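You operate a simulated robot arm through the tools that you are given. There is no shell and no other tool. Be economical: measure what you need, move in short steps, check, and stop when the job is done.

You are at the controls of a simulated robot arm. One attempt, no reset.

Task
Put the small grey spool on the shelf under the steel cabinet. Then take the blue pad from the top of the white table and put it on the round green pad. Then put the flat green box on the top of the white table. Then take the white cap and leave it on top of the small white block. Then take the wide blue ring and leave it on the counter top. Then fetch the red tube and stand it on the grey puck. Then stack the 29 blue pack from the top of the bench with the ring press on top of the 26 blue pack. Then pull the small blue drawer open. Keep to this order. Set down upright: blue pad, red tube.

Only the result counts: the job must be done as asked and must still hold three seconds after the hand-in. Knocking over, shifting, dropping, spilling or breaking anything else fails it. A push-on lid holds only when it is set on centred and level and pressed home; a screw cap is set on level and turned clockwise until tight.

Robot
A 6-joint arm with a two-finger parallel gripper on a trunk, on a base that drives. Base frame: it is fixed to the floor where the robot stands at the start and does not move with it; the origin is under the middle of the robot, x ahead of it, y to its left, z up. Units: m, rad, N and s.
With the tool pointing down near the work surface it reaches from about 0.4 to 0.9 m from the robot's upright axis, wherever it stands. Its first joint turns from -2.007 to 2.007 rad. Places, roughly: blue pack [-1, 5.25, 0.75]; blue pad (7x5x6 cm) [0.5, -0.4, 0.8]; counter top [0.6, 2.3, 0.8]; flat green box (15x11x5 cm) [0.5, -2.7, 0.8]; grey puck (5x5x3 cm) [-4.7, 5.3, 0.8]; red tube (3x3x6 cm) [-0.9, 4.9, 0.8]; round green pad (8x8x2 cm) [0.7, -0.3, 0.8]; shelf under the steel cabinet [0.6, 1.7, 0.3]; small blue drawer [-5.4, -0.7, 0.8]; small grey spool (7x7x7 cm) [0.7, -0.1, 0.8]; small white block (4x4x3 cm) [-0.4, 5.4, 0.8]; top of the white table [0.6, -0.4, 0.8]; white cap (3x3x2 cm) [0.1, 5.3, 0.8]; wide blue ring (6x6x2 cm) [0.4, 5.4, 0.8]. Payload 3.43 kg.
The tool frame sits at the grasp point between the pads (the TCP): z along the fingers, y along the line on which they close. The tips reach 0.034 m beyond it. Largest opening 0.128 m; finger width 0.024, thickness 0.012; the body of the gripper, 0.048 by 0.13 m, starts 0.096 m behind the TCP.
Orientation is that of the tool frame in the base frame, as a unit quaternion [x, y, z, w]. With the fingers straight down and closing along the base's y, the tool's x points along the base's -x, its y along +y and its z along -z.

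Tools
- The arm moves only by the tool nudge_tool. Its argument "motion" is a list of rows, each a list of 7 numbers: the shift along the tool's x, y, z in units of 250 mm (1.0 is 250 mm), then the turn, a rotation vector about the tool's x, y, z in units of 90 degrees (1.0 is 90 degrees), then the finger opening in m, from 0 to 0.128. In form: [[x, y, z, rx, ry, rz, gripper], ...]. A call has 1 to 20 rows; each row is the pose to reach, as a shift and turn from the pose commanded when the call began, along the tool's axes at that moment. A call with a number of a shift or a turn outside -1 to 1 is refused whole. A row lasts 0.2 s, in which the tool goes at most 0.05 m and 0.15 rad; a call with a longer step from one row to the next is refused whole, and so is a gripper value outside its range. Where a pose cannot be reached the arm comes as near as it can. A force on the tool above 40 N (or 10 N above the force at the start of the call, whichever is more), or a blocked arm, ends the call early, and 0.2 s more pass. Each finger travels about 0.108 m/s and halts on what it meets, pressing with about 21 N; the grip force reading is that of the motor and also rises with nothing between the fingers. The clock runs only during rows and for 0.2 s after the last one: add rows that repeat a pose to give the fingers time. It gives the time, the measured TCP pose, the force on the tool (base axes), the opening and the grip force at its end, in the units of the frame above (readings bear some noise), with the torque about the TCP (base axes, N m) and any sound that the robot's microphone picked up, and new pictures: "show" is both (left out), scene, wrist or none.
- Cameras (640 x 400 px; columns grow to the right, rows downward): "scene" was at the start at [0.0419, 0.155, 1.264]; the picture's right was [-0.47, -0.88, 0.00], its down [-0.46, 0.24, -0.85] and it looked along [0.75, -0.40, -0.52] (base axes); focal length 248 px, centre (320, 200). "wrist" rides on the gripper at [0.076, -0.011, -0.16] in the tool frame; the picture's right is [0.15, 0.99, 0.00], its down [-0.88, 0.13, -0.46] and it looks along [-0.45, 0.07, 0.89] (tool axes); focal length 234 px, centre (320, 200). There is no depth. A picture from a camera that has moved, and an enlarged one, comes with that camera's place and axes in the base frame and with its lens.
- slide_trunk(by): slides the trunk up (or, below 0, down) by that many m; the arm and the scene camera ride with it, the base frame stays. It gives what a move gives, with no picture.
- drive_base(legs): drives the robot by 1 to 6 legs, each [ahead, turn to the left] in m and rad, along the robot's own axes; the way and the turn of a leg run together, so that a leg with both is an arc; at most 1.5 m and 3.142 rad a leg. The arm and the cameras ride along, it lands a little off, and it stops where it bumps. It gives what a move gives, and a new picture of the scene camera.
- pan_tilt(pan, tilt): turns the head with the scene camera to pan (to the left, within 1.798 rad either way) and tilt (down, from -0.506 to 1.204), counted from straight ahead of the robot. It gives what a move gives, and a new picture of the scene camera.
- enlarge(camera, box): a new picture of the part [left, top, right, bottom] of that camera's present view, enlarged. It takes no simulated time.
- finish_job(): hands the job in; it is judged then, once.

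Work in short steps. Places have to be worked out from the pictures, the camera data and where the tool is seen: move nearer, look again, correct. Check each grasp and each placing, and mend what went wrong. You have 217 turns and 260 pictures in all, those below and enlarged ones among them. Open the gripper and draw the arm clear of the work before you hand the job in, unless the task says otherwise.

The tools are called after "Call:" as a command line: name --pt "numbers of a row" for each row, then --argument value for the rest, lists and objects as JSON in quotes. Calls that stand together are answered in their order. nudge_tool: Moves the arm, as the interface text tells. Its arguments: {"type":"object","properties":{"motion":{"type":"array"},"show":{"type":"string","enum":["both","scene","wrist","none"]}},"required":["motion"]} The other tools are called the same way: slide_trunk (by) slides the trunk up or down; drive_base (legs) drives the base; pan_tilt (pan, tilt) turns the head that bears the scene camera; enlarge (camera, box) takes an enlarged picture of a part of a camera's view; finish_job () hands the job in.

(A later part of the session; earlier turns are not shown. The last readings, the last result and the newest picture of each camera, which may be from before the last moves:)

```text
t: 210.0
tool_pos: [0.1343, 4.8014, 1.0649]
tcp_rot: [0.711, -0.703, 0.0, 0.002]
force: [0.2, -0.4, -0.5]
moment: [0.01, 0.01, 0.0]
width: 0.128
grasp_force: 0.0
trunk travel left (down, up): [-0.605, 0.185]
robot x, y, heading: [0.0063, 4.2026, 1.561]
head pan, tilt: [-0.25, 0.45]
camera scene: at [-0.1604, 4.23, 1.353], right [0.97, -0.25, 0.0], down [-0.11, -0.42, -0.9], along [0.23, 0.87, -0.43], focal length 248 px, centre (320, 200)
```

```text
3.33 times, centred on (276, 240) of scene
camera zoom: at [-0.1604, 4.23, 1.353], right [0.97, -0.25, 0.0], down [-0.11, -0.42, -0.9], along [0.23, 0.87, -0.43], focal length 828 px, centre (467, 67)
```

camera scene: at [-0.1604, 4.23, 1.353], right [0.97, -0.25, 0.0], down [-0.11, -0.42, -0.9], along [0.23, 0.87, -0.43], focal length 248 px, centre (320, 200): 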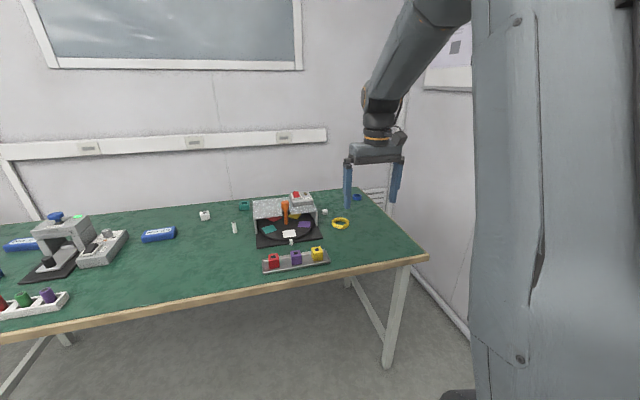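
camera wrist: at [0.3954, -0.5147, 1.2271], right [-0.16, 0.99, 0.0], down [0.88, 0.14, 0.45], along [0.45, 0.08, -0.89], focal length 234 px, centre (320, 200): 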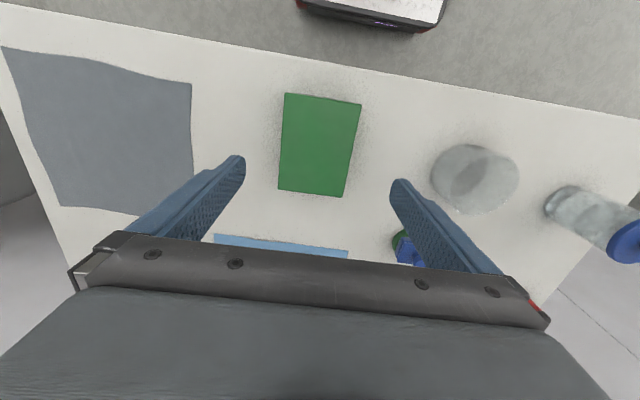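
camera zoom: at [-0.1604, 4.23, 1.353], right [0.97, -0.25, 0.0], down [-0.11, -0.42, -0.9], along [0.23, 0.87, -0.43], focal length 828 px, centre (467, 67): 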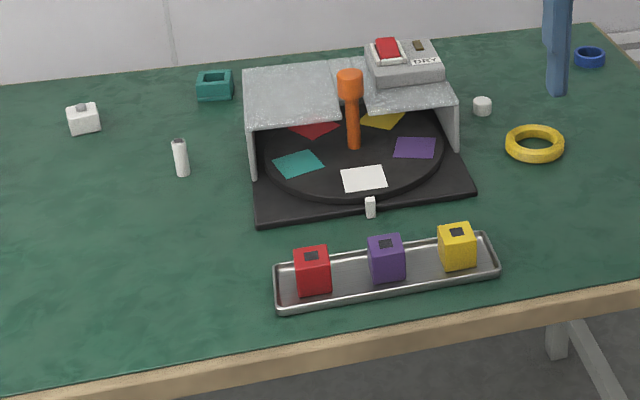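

White cap found at ≈(0.138,5.27). I re-position to x≈-0.14 and approach the bench to y≈4.5.

Call:
drive_base --legs '[[0, -0.29], [-0.5, 0], [0, 0.3], [0.78, 0]]'

Call:
pan_tilt --pan -0.35 --tilt 0.65

```text
t: 218.6
tool_pos: [-0.0015, 5.1086, 1.066]
tcp_rot: [0.709, -0.705, 0.0, 0.001]
force: [-0.3, 0.1, -0.6]
moment: [-0.01, -0.01, -0.02]
width: 0.128
grasp_force: 0.1
trunk travel left (down, up): [-0.605, 0.185]
robot x, y, heading: [-0.1287, 4.513, 1.561]
head pan, tilt: [-0.25, 0.45]
camera scene: at [-0.2992, 4.5395, 1.353], right [0.97, -0.26, 0.0], down [-0.11, -0.42, -0.9], along [0.23, 0.87, -0.44], focal length 248 px, centre (320, 200)
```

scene: 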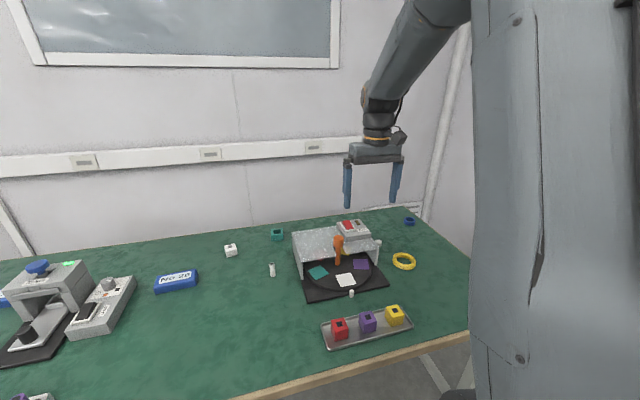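

```text
t: 219.3
tool_pos: [-0.0025, 5.1097, 1.0646]
tcp_rot: [0.709, -0.706, 0.0, 0.002]
force: [0.7, 0.5, 0.0]
moment: [-0.01, -0.01, -0.05]
width: 0.1278
grasp_force: 0.0
trunk travel left (down, up): [-0.605, 0.185]
robot x, y, heading: [-0.1295, 4.5106, 1.561]
head pan, tilt: [-0.351, 0.649]
camera scene: at [-0.2921, 4.5319, 1.3352], right [0.94, -0.35, 0.0], down [-0.21, -0.56, -0.8], along [0.28, 0.75, -0.6], focal length 248 px, centre (320, 200)
```

scene: 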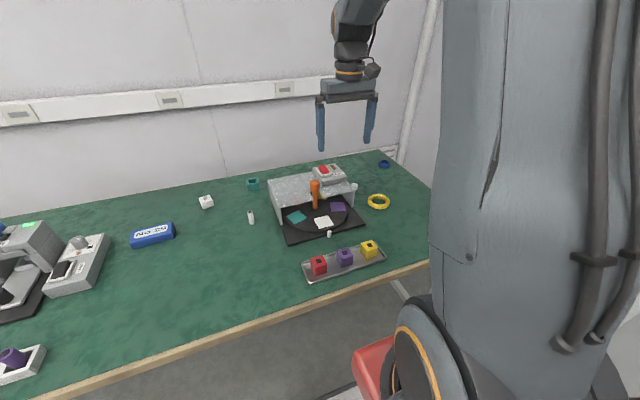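

I enlarge both cameras to locate the cap.

Call:
enlarge --camera "scene" --box '[190, 140, 400, 270]'

Call:
enlarge --camera "wrist" --box '[0, 0, 640, 400]'

```text
3.05 times, centred on (295, 205) of scene
camera zoom: at [-0.2921, 4.5319, 1.3352], right [0.94, -0.35, 0.0], down [-0.21, -0.56, -0.8], along [0.28, 0.75, -0.6], focal length 757 px, centre (396, 185)
```

zoom: 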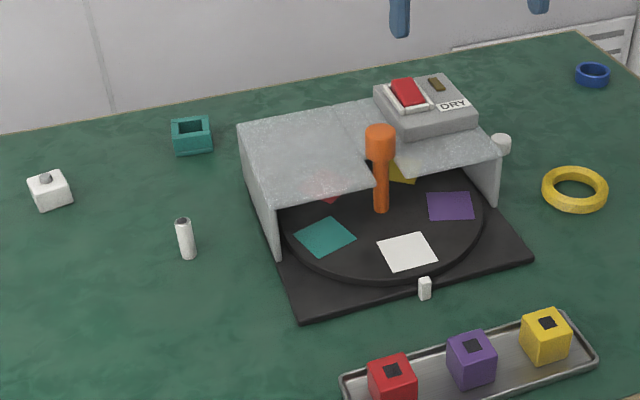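

```text
1.00 times, centred on (320, 200) of wrist (not enlarged: the box is as wide or as high as the picture)
camera zoom: at [0.01, 5.0353, 1.2268], right [-0.99, -0.15, 0.0], down [-0.13, 0.88, 0.45], along [-0.07, 0.45, -0.89], focal length 234 px, centre (320, 200)
```

zoom: 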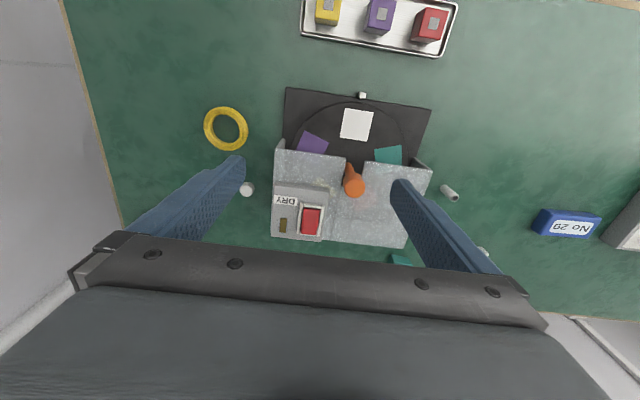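

Cap ≈(0.133,5.266), its top ≈0.772. The housing is close on its left, so I turn the gripper 90° (close along y) and go above the cap.

Call:
nudge_tool --pt "-0.06 -0.05 0 0 0 -0.09 0.1" --pt "-0.12 -0.1 0 0 0 -0.18 0.08" --pt "-0.18 -0.15 0 0 0 -0.27 0.06" --pt "-0.24 -0.2 0 0 0 -0.36 0.05" --pt "-0.3 -0.25 0 0 0 -0.45 0.05" --pt "-0.36 -0.3 0 0 0 -0.54 0.05" --pt "-0.42 -0.35 0 0 0 -0.63 0.05" --pt "-0.48 -0.4 0 0 0 -0.72 0.05" --pt "-0.54 -0.45 0 0 0 -0.81 0.05" --pt "-0.6 -0.5 0 0 0 -0.9 0.05" --pt "-0.624 -0.54 0.12 0 0 -0.95 0.05" --pt "-0.624 -0.54 0.28 0 0 -1.0 0.05" --pt "-0.624 -0.54 0.4 0 0 -1.0 0.05" --pt "-0.624 -0.54 0.4 0 0 -1.0 0.05"

```text
t: 222.3
tool_pos: [0.1316, 5.2653, 0.9645]
tcp_rot: [1.0, 0.002, -0.001, 0.001]
force: [0.6, -0.4, 0.6]
moment: [0.0, 0.02, -0.01]
width: 0.0498
grasp_force: 0.0
trunk travel left (down, up): [-0.605, 0.185]
robot x, y, heading: [-0.1286, 4.509, 1.56]
head pan, tilt: [-0.351, 0.649]
camera scene: at [-0.2921, 4.5319, 1.3352], right [0.93, -0.35, 0.0], down [-0.21, -0.57, -0.8], along [0.28, 0.74, -0.6], focal length 248 px, centre (320, 200)
camera wrist: at [0.208, 5.2788, 1.1252], right [0.15, -0.99, 0.0], down [-0.88, -0.13, 0.46], along [-0.45, -0.07, -0.89], focal length 234 px, centre (320, 200)
```

scene: 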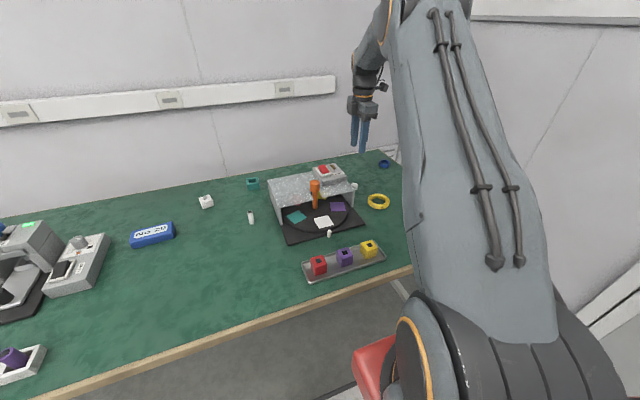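
wrist: 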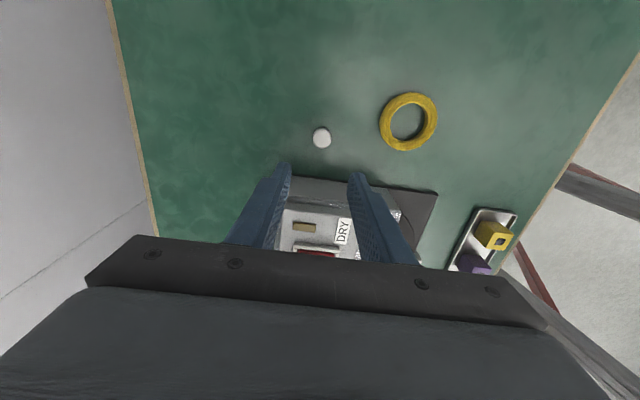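

Cap aligned. Descend to TCP z≈0.788 and grip.

Call:
nudge_tool --pt "0.003 0.008 0.18 0 0 0 0.05" --pt "0.003 0.008 0.36 0 0 0 0.05" --pt "0.003 0.008 0.54 0 0 0 0.05" --pt "0.003 0.008 0.66 0 0 0 0.05" --pt "0.003 0.008 0.7 0 0 0 0.05" --pt "0.003 0.008 0.7 0 0 0 0.05" --show "wrist"

```text
t: 223.9
tool_pos: [0.1337, 5.2668, 0.7944]
tcp_rot: [1.0, 0.004, 0.0, -0.003]
force: [-4.2, -4.3, 12.5]
moment: [-0.58, 0.15, -0.08]
width: 0.0525
grasp_force: 2.0
trunk travel left (down, up): [-0.605, 0.185]
robot x, y, heading: [-0.1245, 4.5072, 1.563]
head pan, tilt: [-0.351, 0.649]
stopped in row 6: the force on the tool passed its limit at 42 N (the readings are from after the stop); the commanded pose is now the measured one
camera wrist: at [0.2086, 5.2799, 0.9553], right [0.15, -0.99, 0.0], down [-0.88, -0.14, 0.45], along [-0.45, -0.07, -0.89], focal length 234 px, centre (320, 200)
```

wrist: 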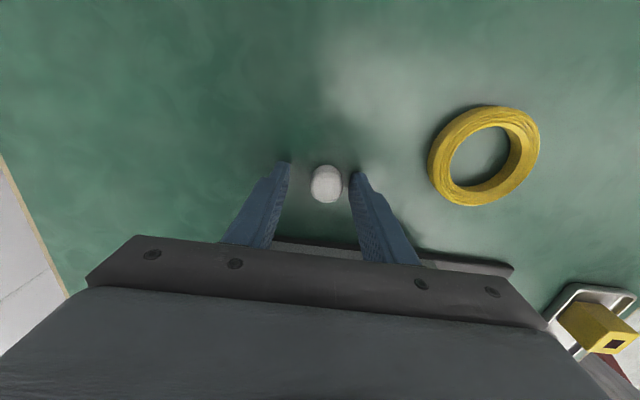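

Tips touched the bench: its top is z≈0.760. Raise 3 mm and close on the cap.

Call:
nudge_tool --pt "0 0 -0.014 0 0 0 0.05" --pt "0 0 -0.014 0 0 0 0.015" --pt "0 0 -0.014 0 0 0 0.015" --pt "0 0 -0.014 0 0 0 0.015" --show "wrist"

```text
t: 224.9
tool_pos: [0.1337, 5.2678, 0.7966]
tcp_rot: [1.0, 0.002, -0.001, -0.002]
force: [0.1, 0.7, -0.7]
moment: [0.0, 0.03, 0.03]
width: 0.0263
grasp_force: 21.0
trunk travel left (down, up): [-0.605, 0.185]
robot x, y, heading: [-0.1278, 4.5125, 1.561]
head pan, tilt: [-0.351, 0.649]
camera wrist: at [0.2095, 5.2799, 0.9574], right [0.15, -0.99, 0.0], down [-0.88, -0.14, 0.46], along [-0.45, -0.07, -0.89], focal length 234 px, centre (320, 200)
```

wrist: 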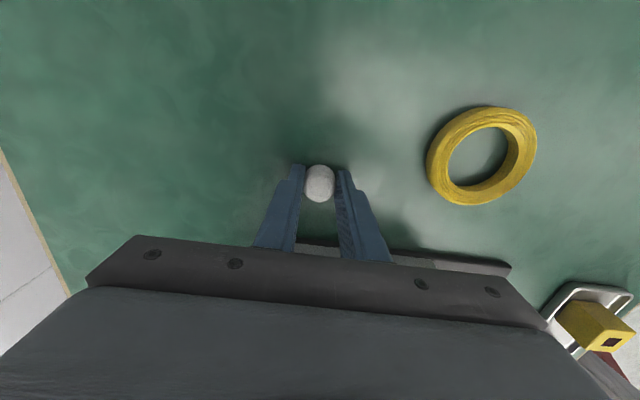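

Cap gripped. Lift, draw back, and drive to face the block.

Call:
nudge_tool --pt "0 0 -0.15 0 0 0 0.015" --pt "0 0 -0.34 0 0 0 0.015" --pt "0 0 -0.53 0 0 0 0.015" --pt "0 0 -0.72 0 0 0 0.015" --pt "0 0 -0.9 0 0 0 0.015" --pt "-0.1 0.14 -0.95 0 0 0 0.015" --pt "-0.2 0.28 -0.95 0 0 0 0.015" --pt "-0.3 0.42 -0.95 0 0 0 0.015" --pt "-0.4 0.56 -0.95 0 0 0 0.015" --pt "-0.5 0.68 -0.95 0 0 0 0.015" --pt "-0.5 0.68 -0.95 0 0 0 0.015" --show "wrist"

Call:
drive_base --legs '[[-0.3, 0], [0, -0.3], [-0.75, 0], [0, 0.31], [0.95, 0]]'

```text
t: 227.3
tool_pos: [0.0062, 5.0961, 1.0337]
tcp_rot: [1.0, 0.003, 0.0, -0.002]
force: [-0.2, 0.1, -0.4]
moment: [-0.03, 0.03, -0.03]
width: 0.0259
grasp_force: 21.6
trunk travel left (down, up): [-0.605, 0.185]
robot x, y, heading: [-0.1286, 4.5054, 1.559]
head pan, tilt: [-0.351, 0.649]
camera wrist: at [0.083, 5.1083, 1.1949], right [0.15, -0.99, 0.0], down [-0.88, -0.14, 0.46], along [-0.45, -0.07, -0.89], focal length 234 px, centre (320, 200)
```

wrist: 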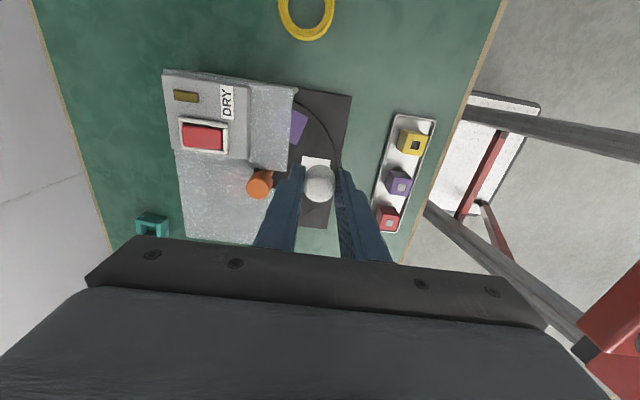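

```text
t: 239.5
tool_pos: [-0.2419, 5.0656, 1.0328]
tcp_rot: [1.0, 0.014, -0.001, -0.001]
force: [-0.2, 0.3, 0.2]
moment: [0.02, 0.02, -0.02]
width: 0.0263
grasp_force: 21.1
trunk travel left (down, up): [-0.605, 0.185]
robot x, y, heading: [-0.3659, 4.4721, 1.582]
head pan, tilt: [-0.351, 0.649]
camera scene: at [-0.5271, 4.4934, 1.3352], right [0.94, -0.33, 0.0], down [-0.2, -0.57, -0.8], along [0.26, 0.75, -0.6], focal length 248 px, centre (320, 200)
```

scene: 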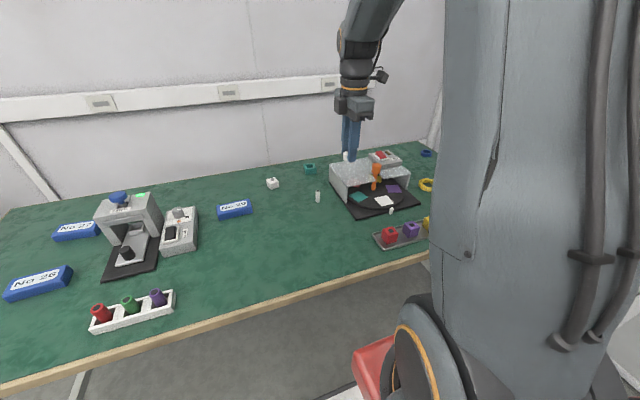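

Move 0.04 closer and get a close view of the block.

Call:
drive_base --legs '[[0.04, 0]]'

Call:
enlarge --camera "scene" --box '[200, 140, 360, 240]'

Call:
enlarge --camera "wrist" --box '[0, 0, 640, 400]'

```text
t: 240.4
tool_pos: [-0.2413, 5.1064, 1.0352]
tcp_rot: [1.0, 0.014, 0.001, -0.003]
force: [0.2, -0.3, 0.2]
moment: [-0.02, 0.01, 0.01]
width: 0.0262
grasp_force: 21.2
trunk travel left (down, up): [-0.605, 0.185]
robot x, y, heading: [-0.3682, 4.5141, 1.584]
head pan, tilt: [-0.351, 0.649]
camera scene: at [-0.5276, 4.5342, 1.3352], right [0.94, -0.33, 0.0], down [-0.2, -0.57, -0.8], along [0.27, 0.75, -0.6], focal length 248 px, centre (320, 200)
```

scene: 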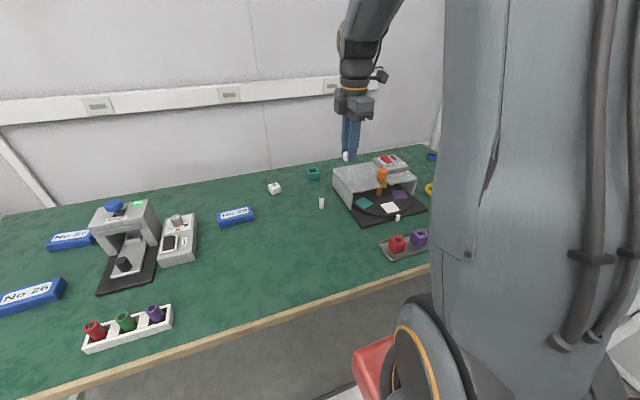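

```text
4.00 times, centred on (280, 190) of scene
camera zoom: at [-0.5276, 4.5342, 1.3352], right [0.94, -0.33, 0.0], down [-0.2, -0.57, -0.8], along [0.27, 0.75, -0.6], focal length 994 px, centre (480, 240)
```

zoom: 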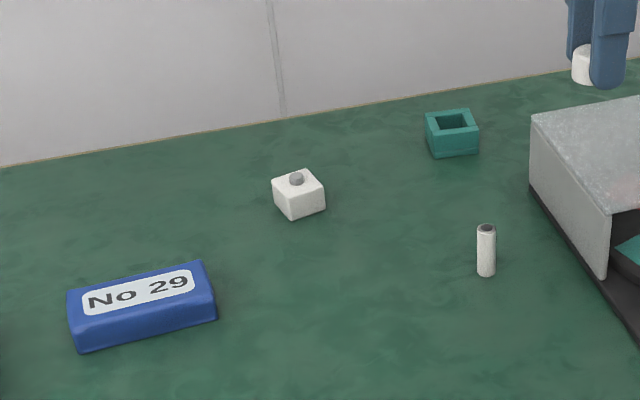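

```text
1.00 times, centred on (320, 200) of wrist (not enlarged: the box is as wide or as high as the picture)
camera zoom: at [-0.1657, 5.1195, 1.195], right [0.17, -0.98, 0.0], down [-0.88, -0.16, 0.46], along [-0.45, -0.08, -0.89], focal length 234 px, centre (320, 200)
```

zoom: 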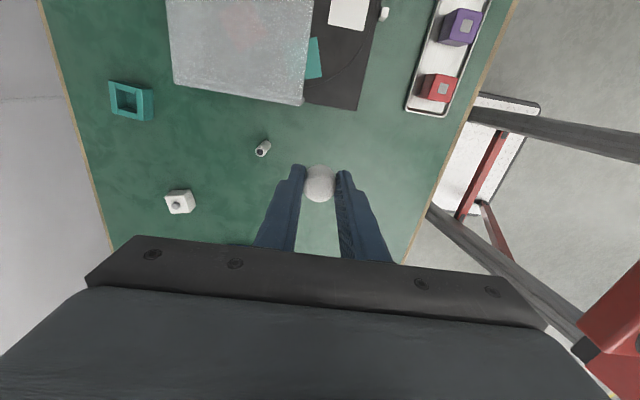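

Block with its grey stud ≈(-0.426,5.353), top ≈0.79. Move above it at z≈0.93.

Call:
nudge_tool --pt "-0.1 -0.14 0 0 0 0 0.015" --pt "-0.2 -0.28 0 0 0 0 0.015" --pt "-0.3 -0.42 0 0 0 0 0.015" --pt "-0.4 -0.56 0 0 0 0 0.015" --pt "-0.5 -0.7 0.05 0 0 0 0.015" --pt "-0.6 -0.84 0.15 0 0 0 0.015" --pt "-0.7 -0.98 0.25 0 0 0 0.015" --pt "-0.712 -1.0 0.4 0 0 0 0.015" --pt "-0.712 -1.0 0.4 0 0 0 0.015"

Call:
enlarge --camera "wrist" --box '[240, 80, 400, 180]'

Call:
enlarge --camera "scene" --box '[220, 140, 340, 215]'

```text
t: 242.4
tool_pos: [-0.4263, 5.3513, 0.9338]
tcp_rot: [1.0, 0.014, 0.0, -0.002]
force: [-0.1, -0.4, 0.6]
moment: [-0.02, -0.07, -0.01]
width: 0.0263
grasp_force: 20.9
trunk travel left (down, up): [-0.605, 0.185]
robot x, y, heading: [-0.3654, 4.5153, 1.582]
head pan, tilt: [-0.351, 0.649]
camera scene: at [-0.5276, 4.5343, 1.3352], right [0.94, -0.33, 0.0], down [-0.2, -0.57, -0.8], along [0.27, 0.75, -0.6], focal length 248 px, centre (320, 200)
camera wrist: at [-0.3518, 5.3643, 1.0951], right [0.17, -0.98, 0.0], down [-0.88, -0.16, 0.46], along [-0.45, -0.08, -0.89], focal length 234 px, centre (320, 200)
```

scene: 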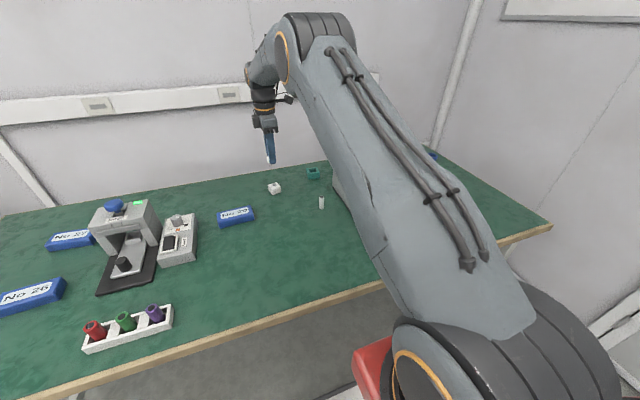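
wrist: 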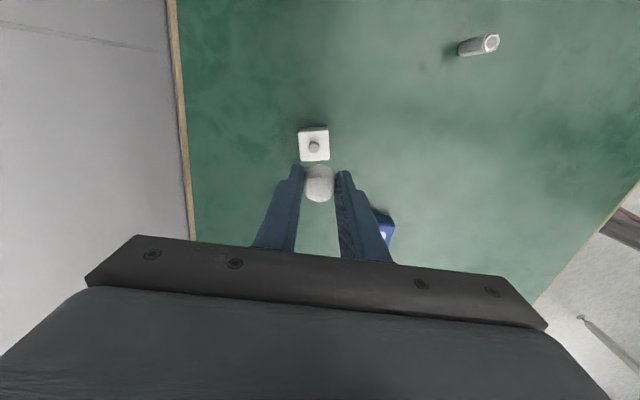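

```text
4.00 times, centred on (320, 130) of wrist
camera zoom: at [-0.3518, 5.3643, 1.0951], right [0.17, -0.98, 0.0], down [-0.88, -0.16, 0.46], along [-0.45, -0.08, -0.89], focal length 937 px, centre (320, 480)
```

zoom: 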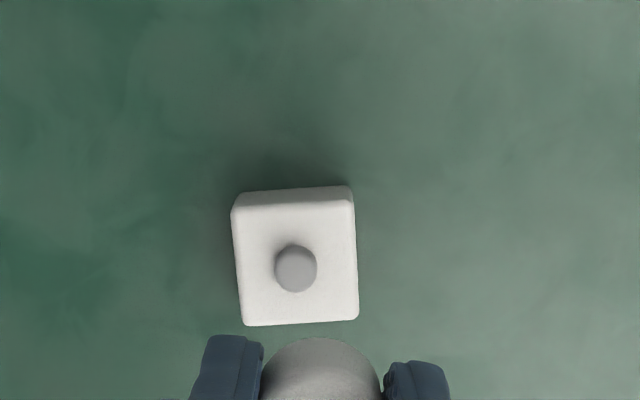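

```text
5.33 times, centred on (280, 178) of scene
camera zoom: at [-0.5276, 4.5343, 1.3352], right [0.94, -0.33, 0.0], down [-0.2, -0.57, -0.8], along [0.27, 0.75, -0.6], focal length 1325 px, centre (533, 320)
```

zoom: 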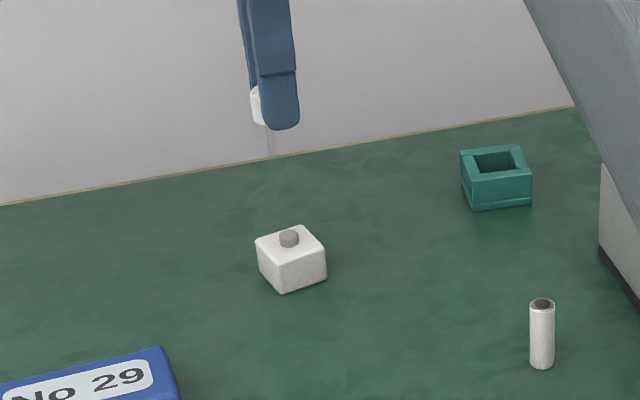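

Stud ≈(-0.427,5.358). Correct 6.5 mm in y, and lower to just above the stud.

Call:
nudge_tool --pt "-0.004 -0.027 0.1 0 0 0 0.015" --pt "-0.004 -0.027 0.25 0 0 0 0.015" --pt "-0.004 -0.027 0.33 0 0 0 0.015" --pt "-0.004 -0.027 0.36 0 0 0 0.015" --pt "-0.004 -0.027 0.36 0 0 0 0.015" --show "none"

Call:
enlarge --camera "scene" --box '[240, 150, 320, 200]'

Call:
enlarge --camera "wrist" --box '[240, 130, 400, 230]'

```text
t: 243.6
tool_pos: [-0.4254, 5.3589, 0.8435]
tcp_rot: [1.0, 0.015, 0.0, -0.002]
force: [0.8, -0.1, 0.1]
moment: [-0.01, -0.03, 0.0]
width: 0.0263
grasp_force: 21.0
trunk travel left (down, up): [-0.605, 0.185]
robot x, y, heading: [-0.3654, 4.5181, 1.588]
head pan, tilt: [-0.351, 0.649]
```

```text
8.00 times, centred on (280, 175) of scene
camera zoom: at [-0.5276, 4.5343, 1.3351], right [0.94, -0.33, 0.0], down [-0.2, -0.57, -0.8], along [0.27, 0.75, -0.6], focal length 1988 px, centre (640, 400)
```

zoom: 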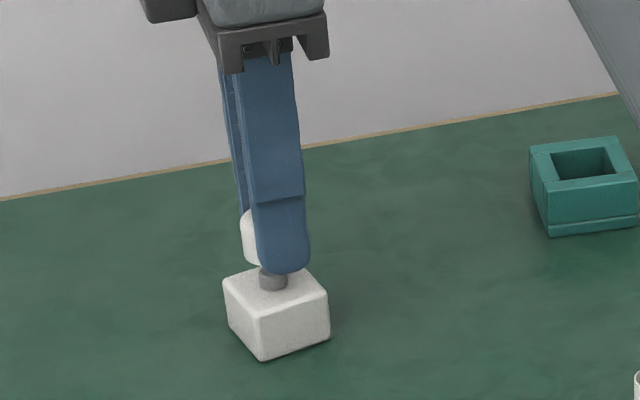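

```text
4.00 times, centred on (320, 180) of wrist
camera zoom: at [-0.3501, 5.3715, 1.0052], right [0.17, -0.98, 0.0], down [-0.88, -0.16, 0.46], along [-0.45, -0.08, -0.89], focal length 937 px, centre (320, 280)
```

zoom: 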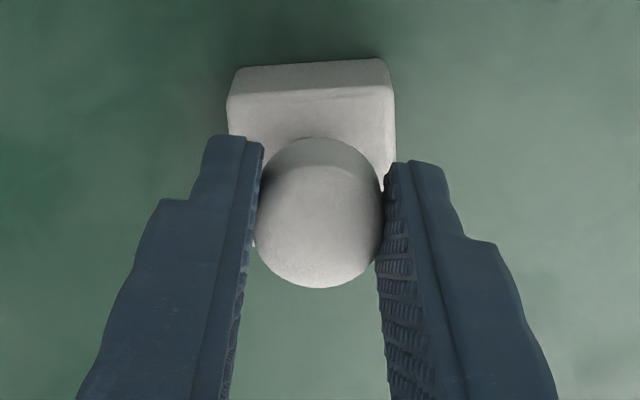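

Alignment looks good. Small correction and lower until contact.

Call:
nudge_tool --pt "-0.005 -0.004 0.012 0 0 0 0.015" --pt "-0.005 -0.004 0.024 0 0 0 0.015" --pt "-0.005 -0.004 0.036 0 0 0 0.015" --pt "-0.005 -0.004 0.048 0 0 0 0.015" --pt "-0.005 -0.004 0.06 0 0 0 0.015" --pt "-0.005 -0.004 0.07 0 0 0 0.015" --show "none"

Call:
enlarge --camera "scene" --box '[240, 150, 320, 200]'

```text
t: 245.0
tool_pos: [-0.4297, 5.3601, 0.8272]
tcp_rot: [1.0, 0.014, 0.0, -0.002]
force: [0.3, -1.1, 0.1]
moment: [0.0, -0.01, 0.02]
width: 0.0262
grasp_force: 21.1
trunk travel left (down, up): [-0.605, 0.185]
robot x, y, heading: [-0.3668, 4.5135, 1.582]
head pan, tilt: [-0.351, 0.649]
```

```text
8.00 times, centred on (280, 175) of scene
camera zoom: at [-0.5276, 4.5343, 1.3351], right [0.94, -0.33, 0.0], down [-0.2, -0.57, -0.8], along [0.27, 0.75, -0.6], focal length 1988 px, centre (640, 400)
```

zoom: 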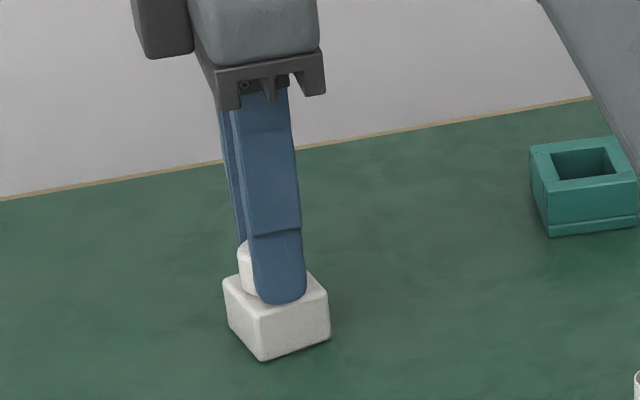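

No force yet – cap has presumably slid over the stud. Continue gently down until contact.

Call:
nudge_tool --pt "0 0 0.008 0 0 0 0.015" --pt "0 0 0.016 0 0 0 0.015" --pt "0 0 0.024 0 0 0 0.015" --show "none"

Call:
enlarge --camera "wrist" --box '[240, 130, 400, 230]'

```text
t: 245.8
tool_pos: [-0.4286, 5.3586, 0.8235]
tcp_rot: [1.0, 0.015, 0.0, -0.005]
force: [0.7, -1.4, 20.7]
moment: [-0.21, 0.06, 0.0]
width: 0.0263
grasp_force: 20.8
trunk travel left (down, up): [-0.605, 0.185]
robot x, y, heading: [-0.365, 4.5158, 1.582]
head pan, tilt: [-0.351, 0.649]
```

```text
4.00 times, centred on (320, 180) of wrist
camera zoom: at [-0.3533, 5.3723, 0.9852], right [0.17, -0.98, -0.01], down [-0.88, -0.16, 0.45], along [-0.45, -0.07, -0.89], focal length 937 px, centre (320, 280)
```

zoom: 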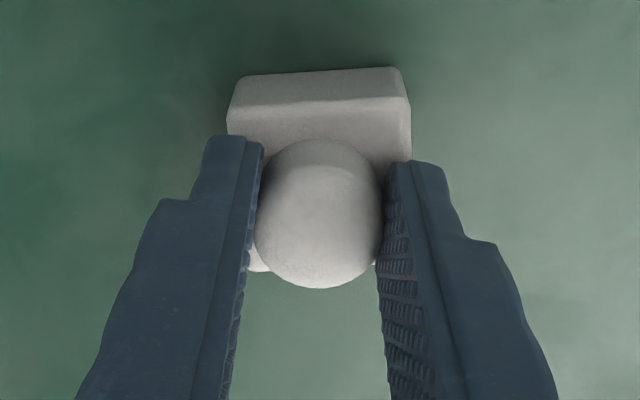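

Contact 20 N. Release and look.

Call:
nudge_tool --pt "0 0 -0.006 0 0 0 0.026" --pt "0 0 -0.006 0 0 0 0.04" --pt "0 0 -0.006 0 0 0 0.045" --pt "0 0 -0.006 0 0 0 0.045" --pt "0 0 -0.15 0 0 0 0.045" --pt "0 0 -0.3 0 0 0 0.045" --pt "0 0 -0.45 0 0 0 0.045" --pt "0 0 -0.45 0 0 0 0.045" --show "none"

Call:
enlarge --camera "wrist" --box '[240, 80, 400, 180]'

Call:
enlarge --camera "scene" --box '[240, 160, 320, 210]'

```text
t: 247.6
tool_pos: [-0.4286, 5.3601, 0.9341]
tcp_rot: [1.0, 0.014, 0.0, -0.002]
force: [0.3, 0.2, 0.5]
moment: [-0.01, 0.01, 0.01]
width: 0.0448
grasp_force: 0.0
trunk travel left (down, up): [-0.605, 0.185]
robot x, y, heading: [-0.3698, 4.5142, 1.582]
head pan, tilt: [-0.351, 0.649]
```

```text
4.00 times, centred on (320, 130) of wrist
camera zoom: at [-0.3531, 5.3735, 1.0957], right [0.17, -0.98, 0.0], down [-0.88, -0.16, 0.46], along [-0.45, -0.08, -0.89], focal length 937 px, centre (320, 480)
```

zoom: 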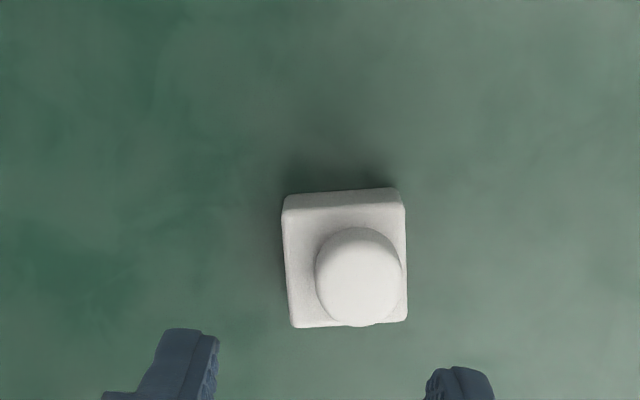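

```text
8.00 times, centred on (280, 185) of scene
camera zoom: at [-0.5276, 4.5343, 1.3351], right [0.94, -0.33, 0.0], down [-0.2, -0.57, -0.8], along [0.27, 0.75, -0.6], focal length 1988 px, centre (640, 320)
```

zoom: 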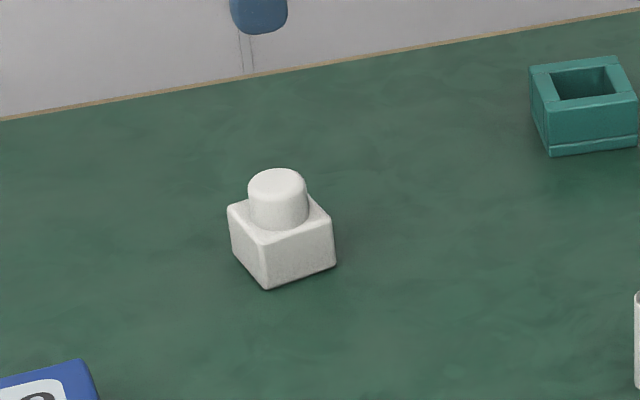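

The cap sits on the block (which slid ~7 mm with it). I check closely that it is level and centred.

Call:
enlarge --camera "wrist" --box '[300, 120, 350, 165]'

Call:
enlarge --camera "scene" --box '[260, 175, 292, 200]'

```text
8.89 times, centred on (325, 142) of wrist
camera zoom: at [-0.3531, 5.3735, 1.0957], right [0.17, -0.98, 0.0], down [-0.88, -0.16, 0.46], along [-0.45, -0.08, -0.89], focal length 2082 px, centre (276, 711)
```

zoom: 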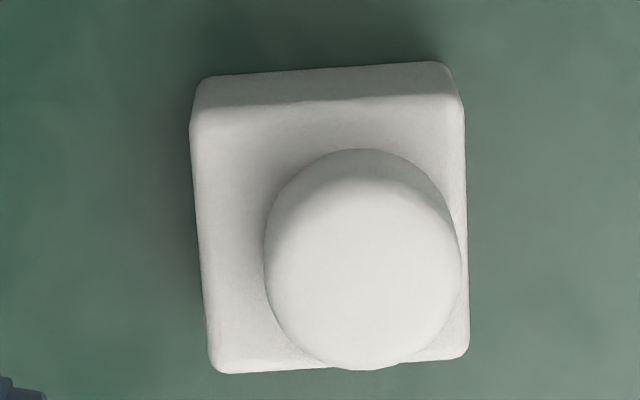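

```text
16.00 times, centred on (276, 188) of scene
camera zoom: at [-0.5276, 4.5343, 1.3351], right [0.94, -0.33, 0.0], down [-0.2, -0.57, -0.8], along [0.27, 0.75, -0.6], focal length 3976 px, centre (1024, 400)
```

zoom: 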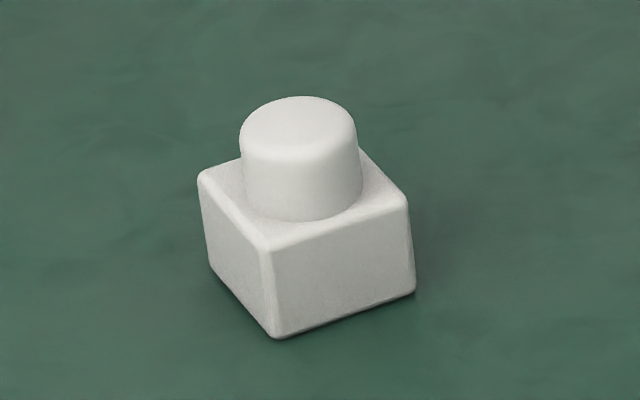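

Cap sits level over the stud. Now retract, turn the gripper back, and drive toward the blue ring's side of the bench.

Call:
nudge_tool --pt "0 0 -0.15 0 0 0 0.05" --pt "0 0 -0.32 0 0 0.09 0.05" --pt "0 0.1 -0.44 0 0 0.18 0.06" --pt "0 0.2 -0.44 0 0 0.27 0.07" --pt "0 0.3 -0.44 0 0 0.36 0.08" --pt "0 0.4 -0.44 0 0 0.45 0.08" --pt "0 0.5 -0.44 0 0 0.54 0.08" --pt "0 0.6 -0.44 0 0 0.63 0.08" --pt "0 0.7 -0.44 0 0 0.72 0.08" --pt "0 0.8 -0.44 0 0 0.81 0.08" --pt "0 0.9 -0.44 0 0 0.9 0.08" --pt "0 0.98 -0.44 0 0 0.98 0.08" --pt "0 0.98 -0.44 0 0 0.98 0.08" --show "scene"

Call:
drive_base --legs '[[-0.25, 0], [0, 0.72], [-0.7, 0], [0, -1.3], [0.3, 0], [0, 0.57]]'

```text
t: 250.4
tool_pos: [-0.4224, 5.1127, 1.0414]
tcp_rot: [0.727, -0.687, -0.002, -0.001]
force: [-0.1, 0.2, 0.7]
moment: [-0.04, -0.02, 0.02]
width: 0.0801
grasp_force: 0.1
trunk travel left (down, up): [-0.605, 0.185]
robot x, y, heading: [-0.3653, 4.5162, 1.582]
head pan, tilt: [-0.351, 0.649]
camera scene: at [-0.5276, 4.5343, 1.3351], right [0.94, -0.33, 0.0], down [-0.2, -0.57, -0.8], along [0.27, 0.75, -0.6], focal length 248 px, centre (320, 200)
```

scene: 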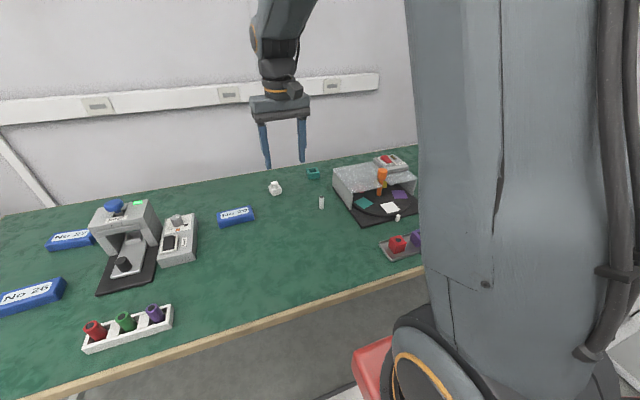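

```text
t: 264.1
tool_pos: [0.2171, 4.6044, 1.0423]
tcp_rot: [0.731, -0.683, -0.001, -0.001]
force: [0.5, 0.5, -0.8]
moment: [-0.02, -0.01, 0.03]
width: 0.0799
grasp_force: 0.1
trunk travel left (down, up): [-0.605, 0.185]
robot x, y, heading: [0.2769, 4.0076, 1.593]
head pan, tilt: [-0.351, 0.649]
camera scene: at [0.1157, 4.0246, 1.3351], right [0.95, -0.33, 0.0], down [-0.2, -0.57, -0.8], along [0.26, 0.75, -0.6], focal length 248 px, centre (320, 200)
```

scene: 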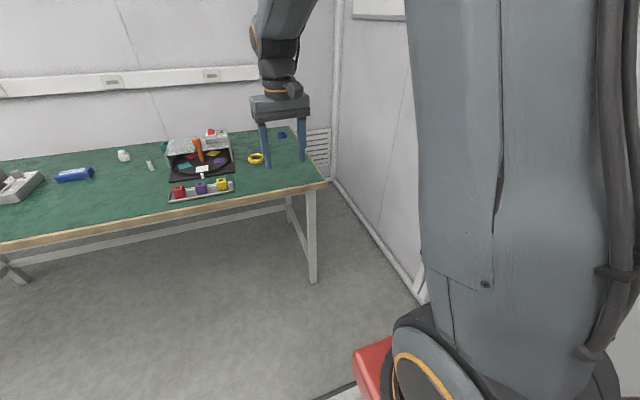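

Drive ahead 0.5 to the bench and look for the ring.

Call:
drive_base --legs '[[0.51, -0.02]]'

Call:
pan_tilt --pan -0.15 --tilt 0.6

Call:
enlarge --camera "wrist" --box '[0, 0, 640, 400]'

```text
t: 267.1
tool_pos: [0.2244, 5.1091, 1.0428]
tcp_rot: [0.724, -0.69, -0.001, -0.001]
force: [-0.6, 0.9, -1.1]
moment: [0.05, 0.01, 0.02]
width: 0.0801
grasp_force: 0.0
trunk travel left (down, up): [-0.605, 0.185]
robot x, y, heading: [0.2722, 4.5117, 1.569]
head pan, tilt: [-0.351, 0.649]
camera scene: at [0.1112, 4.5316, 1.3352], right [0.94, -0.34, 0.0], down [-0.21, -0.57, -0.8], along [0.27, 0.75, -0.6], focal length 248 px, centre (320, 200)
```

scene: 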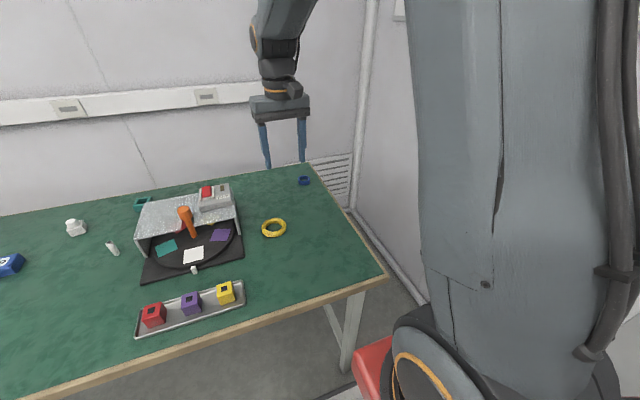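

```text
t: 267.8
tool_pos: [0.2247, 5.1101, 1.0425]
tcp_rot: [0.723, -0.69, -0.001, -0.001]
force: [-0.1, 0.0, 0.1]
moment: [-0.03, -0.02, -0.03]
width: 0.0799
grasp_force: 0.2
trunk travel left (down, up): [-0.605, 0.185]
robot x, y, heading: [0.2769, 4.51, 1.567]
head pan, tilt: [-0.15, 0.6]
camera scene: at [0.0947, 4.5375, 1.3394], right [0.99, -0.15, 0.0], down [-0.09, -0.56, -0.82], along [0.12, 0.82, -0.57], focal length 248 px, centre (320, 200)
```

scene: 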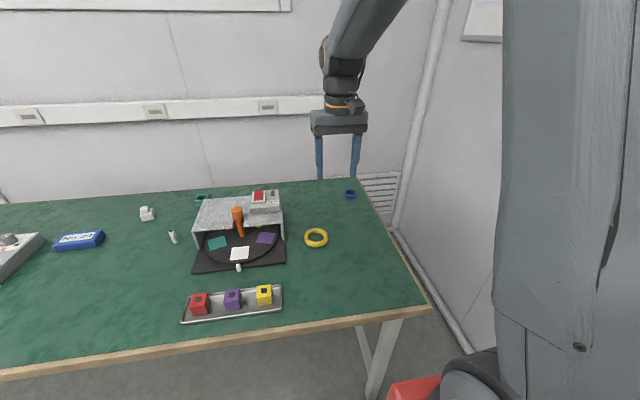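

```text
1.00 times, centred on (320, 200) of wrist (not enlarged: the box is as wide or as high as the picture)
camera zoom: at [0.2391, 5.0342, 1.2033], right [-0.98, -0.19, 0.0], down [-0.17, 0.87, 0.46], along [-0.09, 0.45, -0.89], focal length 234 px, centre (320, 200)
```

zoom: 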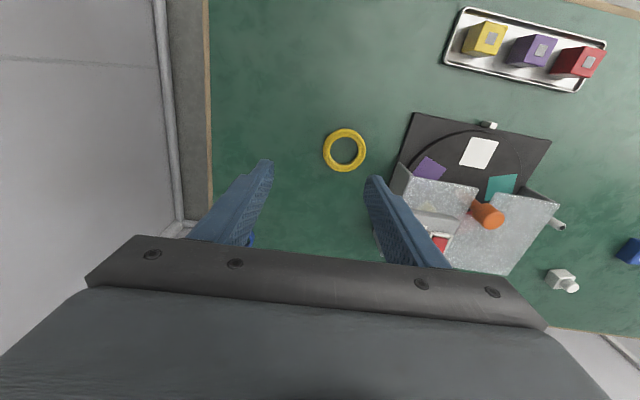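

Ring ≈(0.348,5.378). Move above it at z≈0.94.

Call:
nudge_tool --pt "-0.16 -0.09 0 0 0 0 0.09" --pt "-0.32 -0.18 0 0 0 0 0.09" --pt "-0.48 -0.27 0.05 0 0 0 0.09" --pt "-0.64 -0.36 0.1 0 0 0 0.09" --pt "-0.8 -0.45 0.15 0 0 0 0.09" --pt "-0.935 -0.54 0.25 0 0 0 0.09" --pt "-0.935 -0.54 0.4 0 0 0 0.09" --pt "-0.935 -0.54 0.4 0 0 0 0.09"

```text
t: 269.6
tool_pos: [0.3458, 5.349, 0.9418]
tcp_rot: [0.724, -0.69, -0.002, -0.001]
force: [0.9, -0.4, -0.6]
moment: [0.01, 0.02, 0.0]
width: 0.0899
grasp_force: 0.0
trunk travel left (down, up): [-0.605, 0.185]
robot x, y, heading: [0.2743, 4.5109, 1.572]
head pan, tilt: [-0.15, 0.6]
camera scene: at [0.0947, 4.5376, 1.3394], right [0.99, -0.15, 0.0], down [-0.09, -0.56, -0.83], along [0.12, 0.82, -0.56], focal length 248 px, centre (320, 200)
camera wrist: at [0.3609, 5.2752, 1.1032], right [-0.98, -0.19, 0.0], down [-0.17, 0.87, 0.46], along [-0.09, 0.45, -0.89], focal length 234 px, centre (320, 200)
```

scene: 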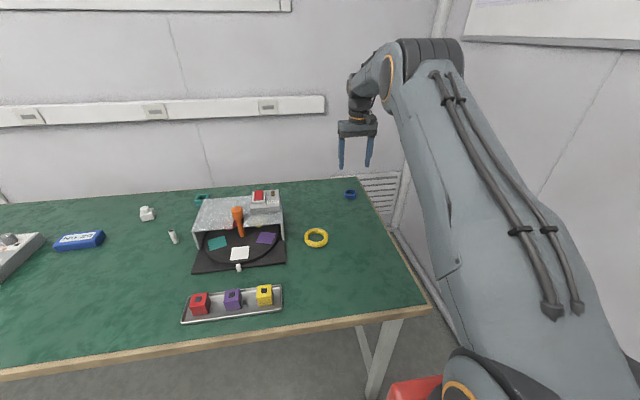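
wrist: 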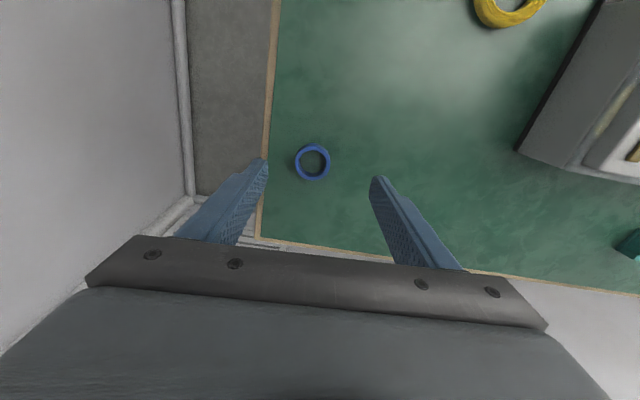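

Ring at (0.349,5.381). Align, descend to z≈0.799 and grip.

Call:
nudge_tool --pt "-0.127 -0.018 0.08 0 0 0 0.09" --pt "-0.127 -0.018 0.25 0 0 0 0.09" --pt "-0.127 -0.018 0.42 0 0 0 0.09" --pt "-0.127 -0.018 0.54 0 0 0 0.09" --pt "-0.127 -0.018 0.572 0 0 0 0.09" --pt "-0.127 -0.018 0.572 0 0 0 0.04" --pt "-0.127 -0.018 0.572 0 0 0 0.04" --pt "-0.127 -0.018 0.572 0 0 0 0.04" --show "wrist"

```text
t: 271.4
tool_pos: [0.3494, 5.3838, 0.7991]
tcp_rot: [0.724, -0.69, -0.001, -0.001]
force: [0.1, 0.1, -0.6]
moment: [0.0, 0.0, -0.02]
width: 0.0502
grasp_force: 21.0
trunk travel left (down, up): [-0.605, 0.185]
robot x, y, heading: [0.2733, 4.5087, 1.571]
head pan, tilt: [-0.15, 0.6]
camera wrist: at [0.364, 5.3068, 0.9606], right [-0.98, -0.19, 0.0], down [-0.17, 0.87, 0.46], along [-0.09, 0.45, -0.89], focal length 234 px, centre (320, 200)
```

wrist: 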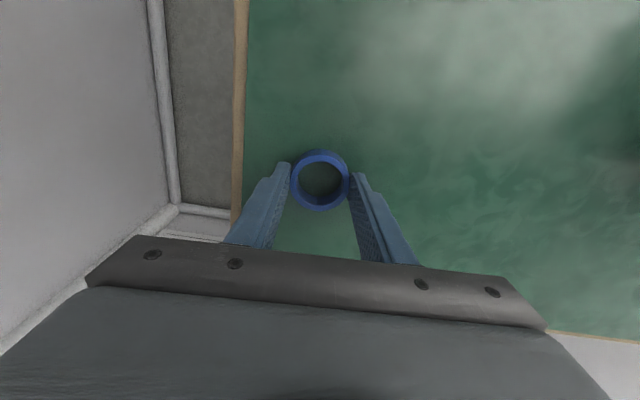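

Ring gripped (0.050 wide). Lift, pull back, then reverse to in front of the counter and face it.

Call:
nudge_tool --pt "0 0 -0.15 0 0 0 0.03" --pt "0 0 -0.33 0 0 0 0.03" --pt "0 0 -0.52 0 0 0 0.03" --pt "0 0 -0.71 0 0 0 0.03" --pt "0.15 0.05 -0.82 0 0 0 0.03" --pt "0.3 0.1 -0.9 0 0 0 0.03" --pt "0.46 0.15 -0.95 0 0 0 0.03" --pt "0.62 0.2 -0.98 0 0 0 0.03" --pt "0.8 0.25 -0.98 0 0 0 0.03" --pt "0.96 0.3 -0.98 0 0 0 0.03" --pt "0.96 0.3 -0.98 0 0 0 0.03" --show "wrist"

Call:
drive_base --legs '[[-0.3, 0], [0, -0.287], [-1.02, 0], [-1.02, 0], [0, -1.284]]'

Call:
pan_tilt --pan 0.0 --tilt 0.5

```text
t: 273.8
tool_pos: [0.2896, 5.1393, 1.0455]
tcp_rot: [0.724, -0.69, -0.002, -0.001]
force: [-0.5, 0.3, -0.6]
moment: [-0.05, -0.01, 0.04]
width: 0.0506
grasp_force: 20.9
trunk travel left (down, up): [-0.605, 0.185]
robot x, y, heading: [0.2749, 4.5093, 1.569]
head pan, tilt: [-0.15, 0.6]
camera wrist: at [0.3038, 5.0633, 1.2063], right [-0.98, -0.19, 0.0], down [-0.17, 0.87, 0.46], along [-0.09, 0.45, -0.89], focal length 234 px, centre (320, 200)
```

wrist: 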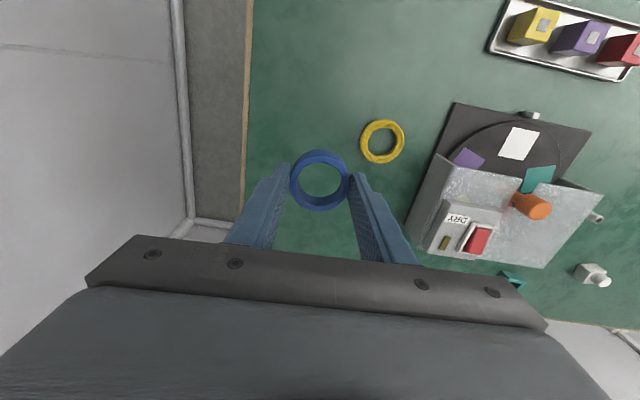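

```text
t: 289.7
tool_pos: [0.3317, 2.2584, 1.0459]
tcp_rot: [-0.036, 0.999, 0.001, 0.002]
force: [0.5, -0.1, -0.1]
moment: [-0.03, 0.01, -0.01]
width: 0.0503
grasp_force: 21.0
trunk travel left (down, up): [-0.605, 0.185]
robot x, y, heading: [-0.299, 2.2553, 0.021]
head pan, tilt: [-0.15, 0.6]
camera scene: at [-0.2731, 2.4428, 1.3394], right [-0.13, -0.99, 0.0], down [-0.56, 0.07, -0.83], along [0.82, -0.1, -0.56], focal length 248 px, centre (320, 200)
```

scene: 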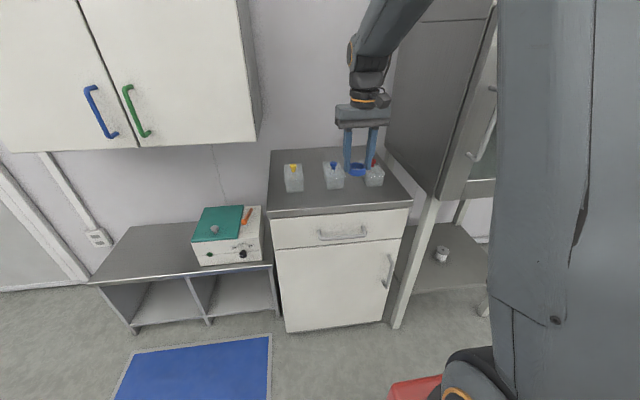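

```text
t: 290.4
tool_pos: [0.3328, 2.258, 1.0454]
tcp_rot: [-0.036, 0.999, 0.001, 0.002]
force: [-0.4, 0.1, -0.5]
moment: [-0.02, -0.01, -0.02]
width: 0.0503
grasp_force: 20.9
trunk travel left (down, up): [-0.605, 0.185]
robot x, y, heading: [-0.2982, 2.2586, 0.026]
head pan, tilt: [0.0, 0.499]
camera scene: at [-0.2698, 2.456, 1.3485], right [0.02, -1.0, 0.0], down [-0.48, -0.01, -0.88], along [0.88, 0.02, -0.48], focal length 248 px, centre (320, 200)
```

scene: 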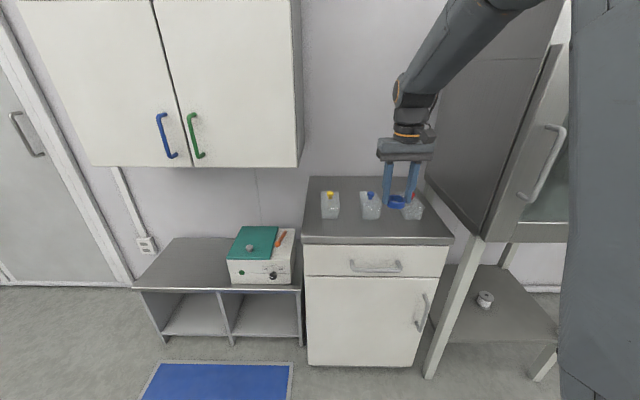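

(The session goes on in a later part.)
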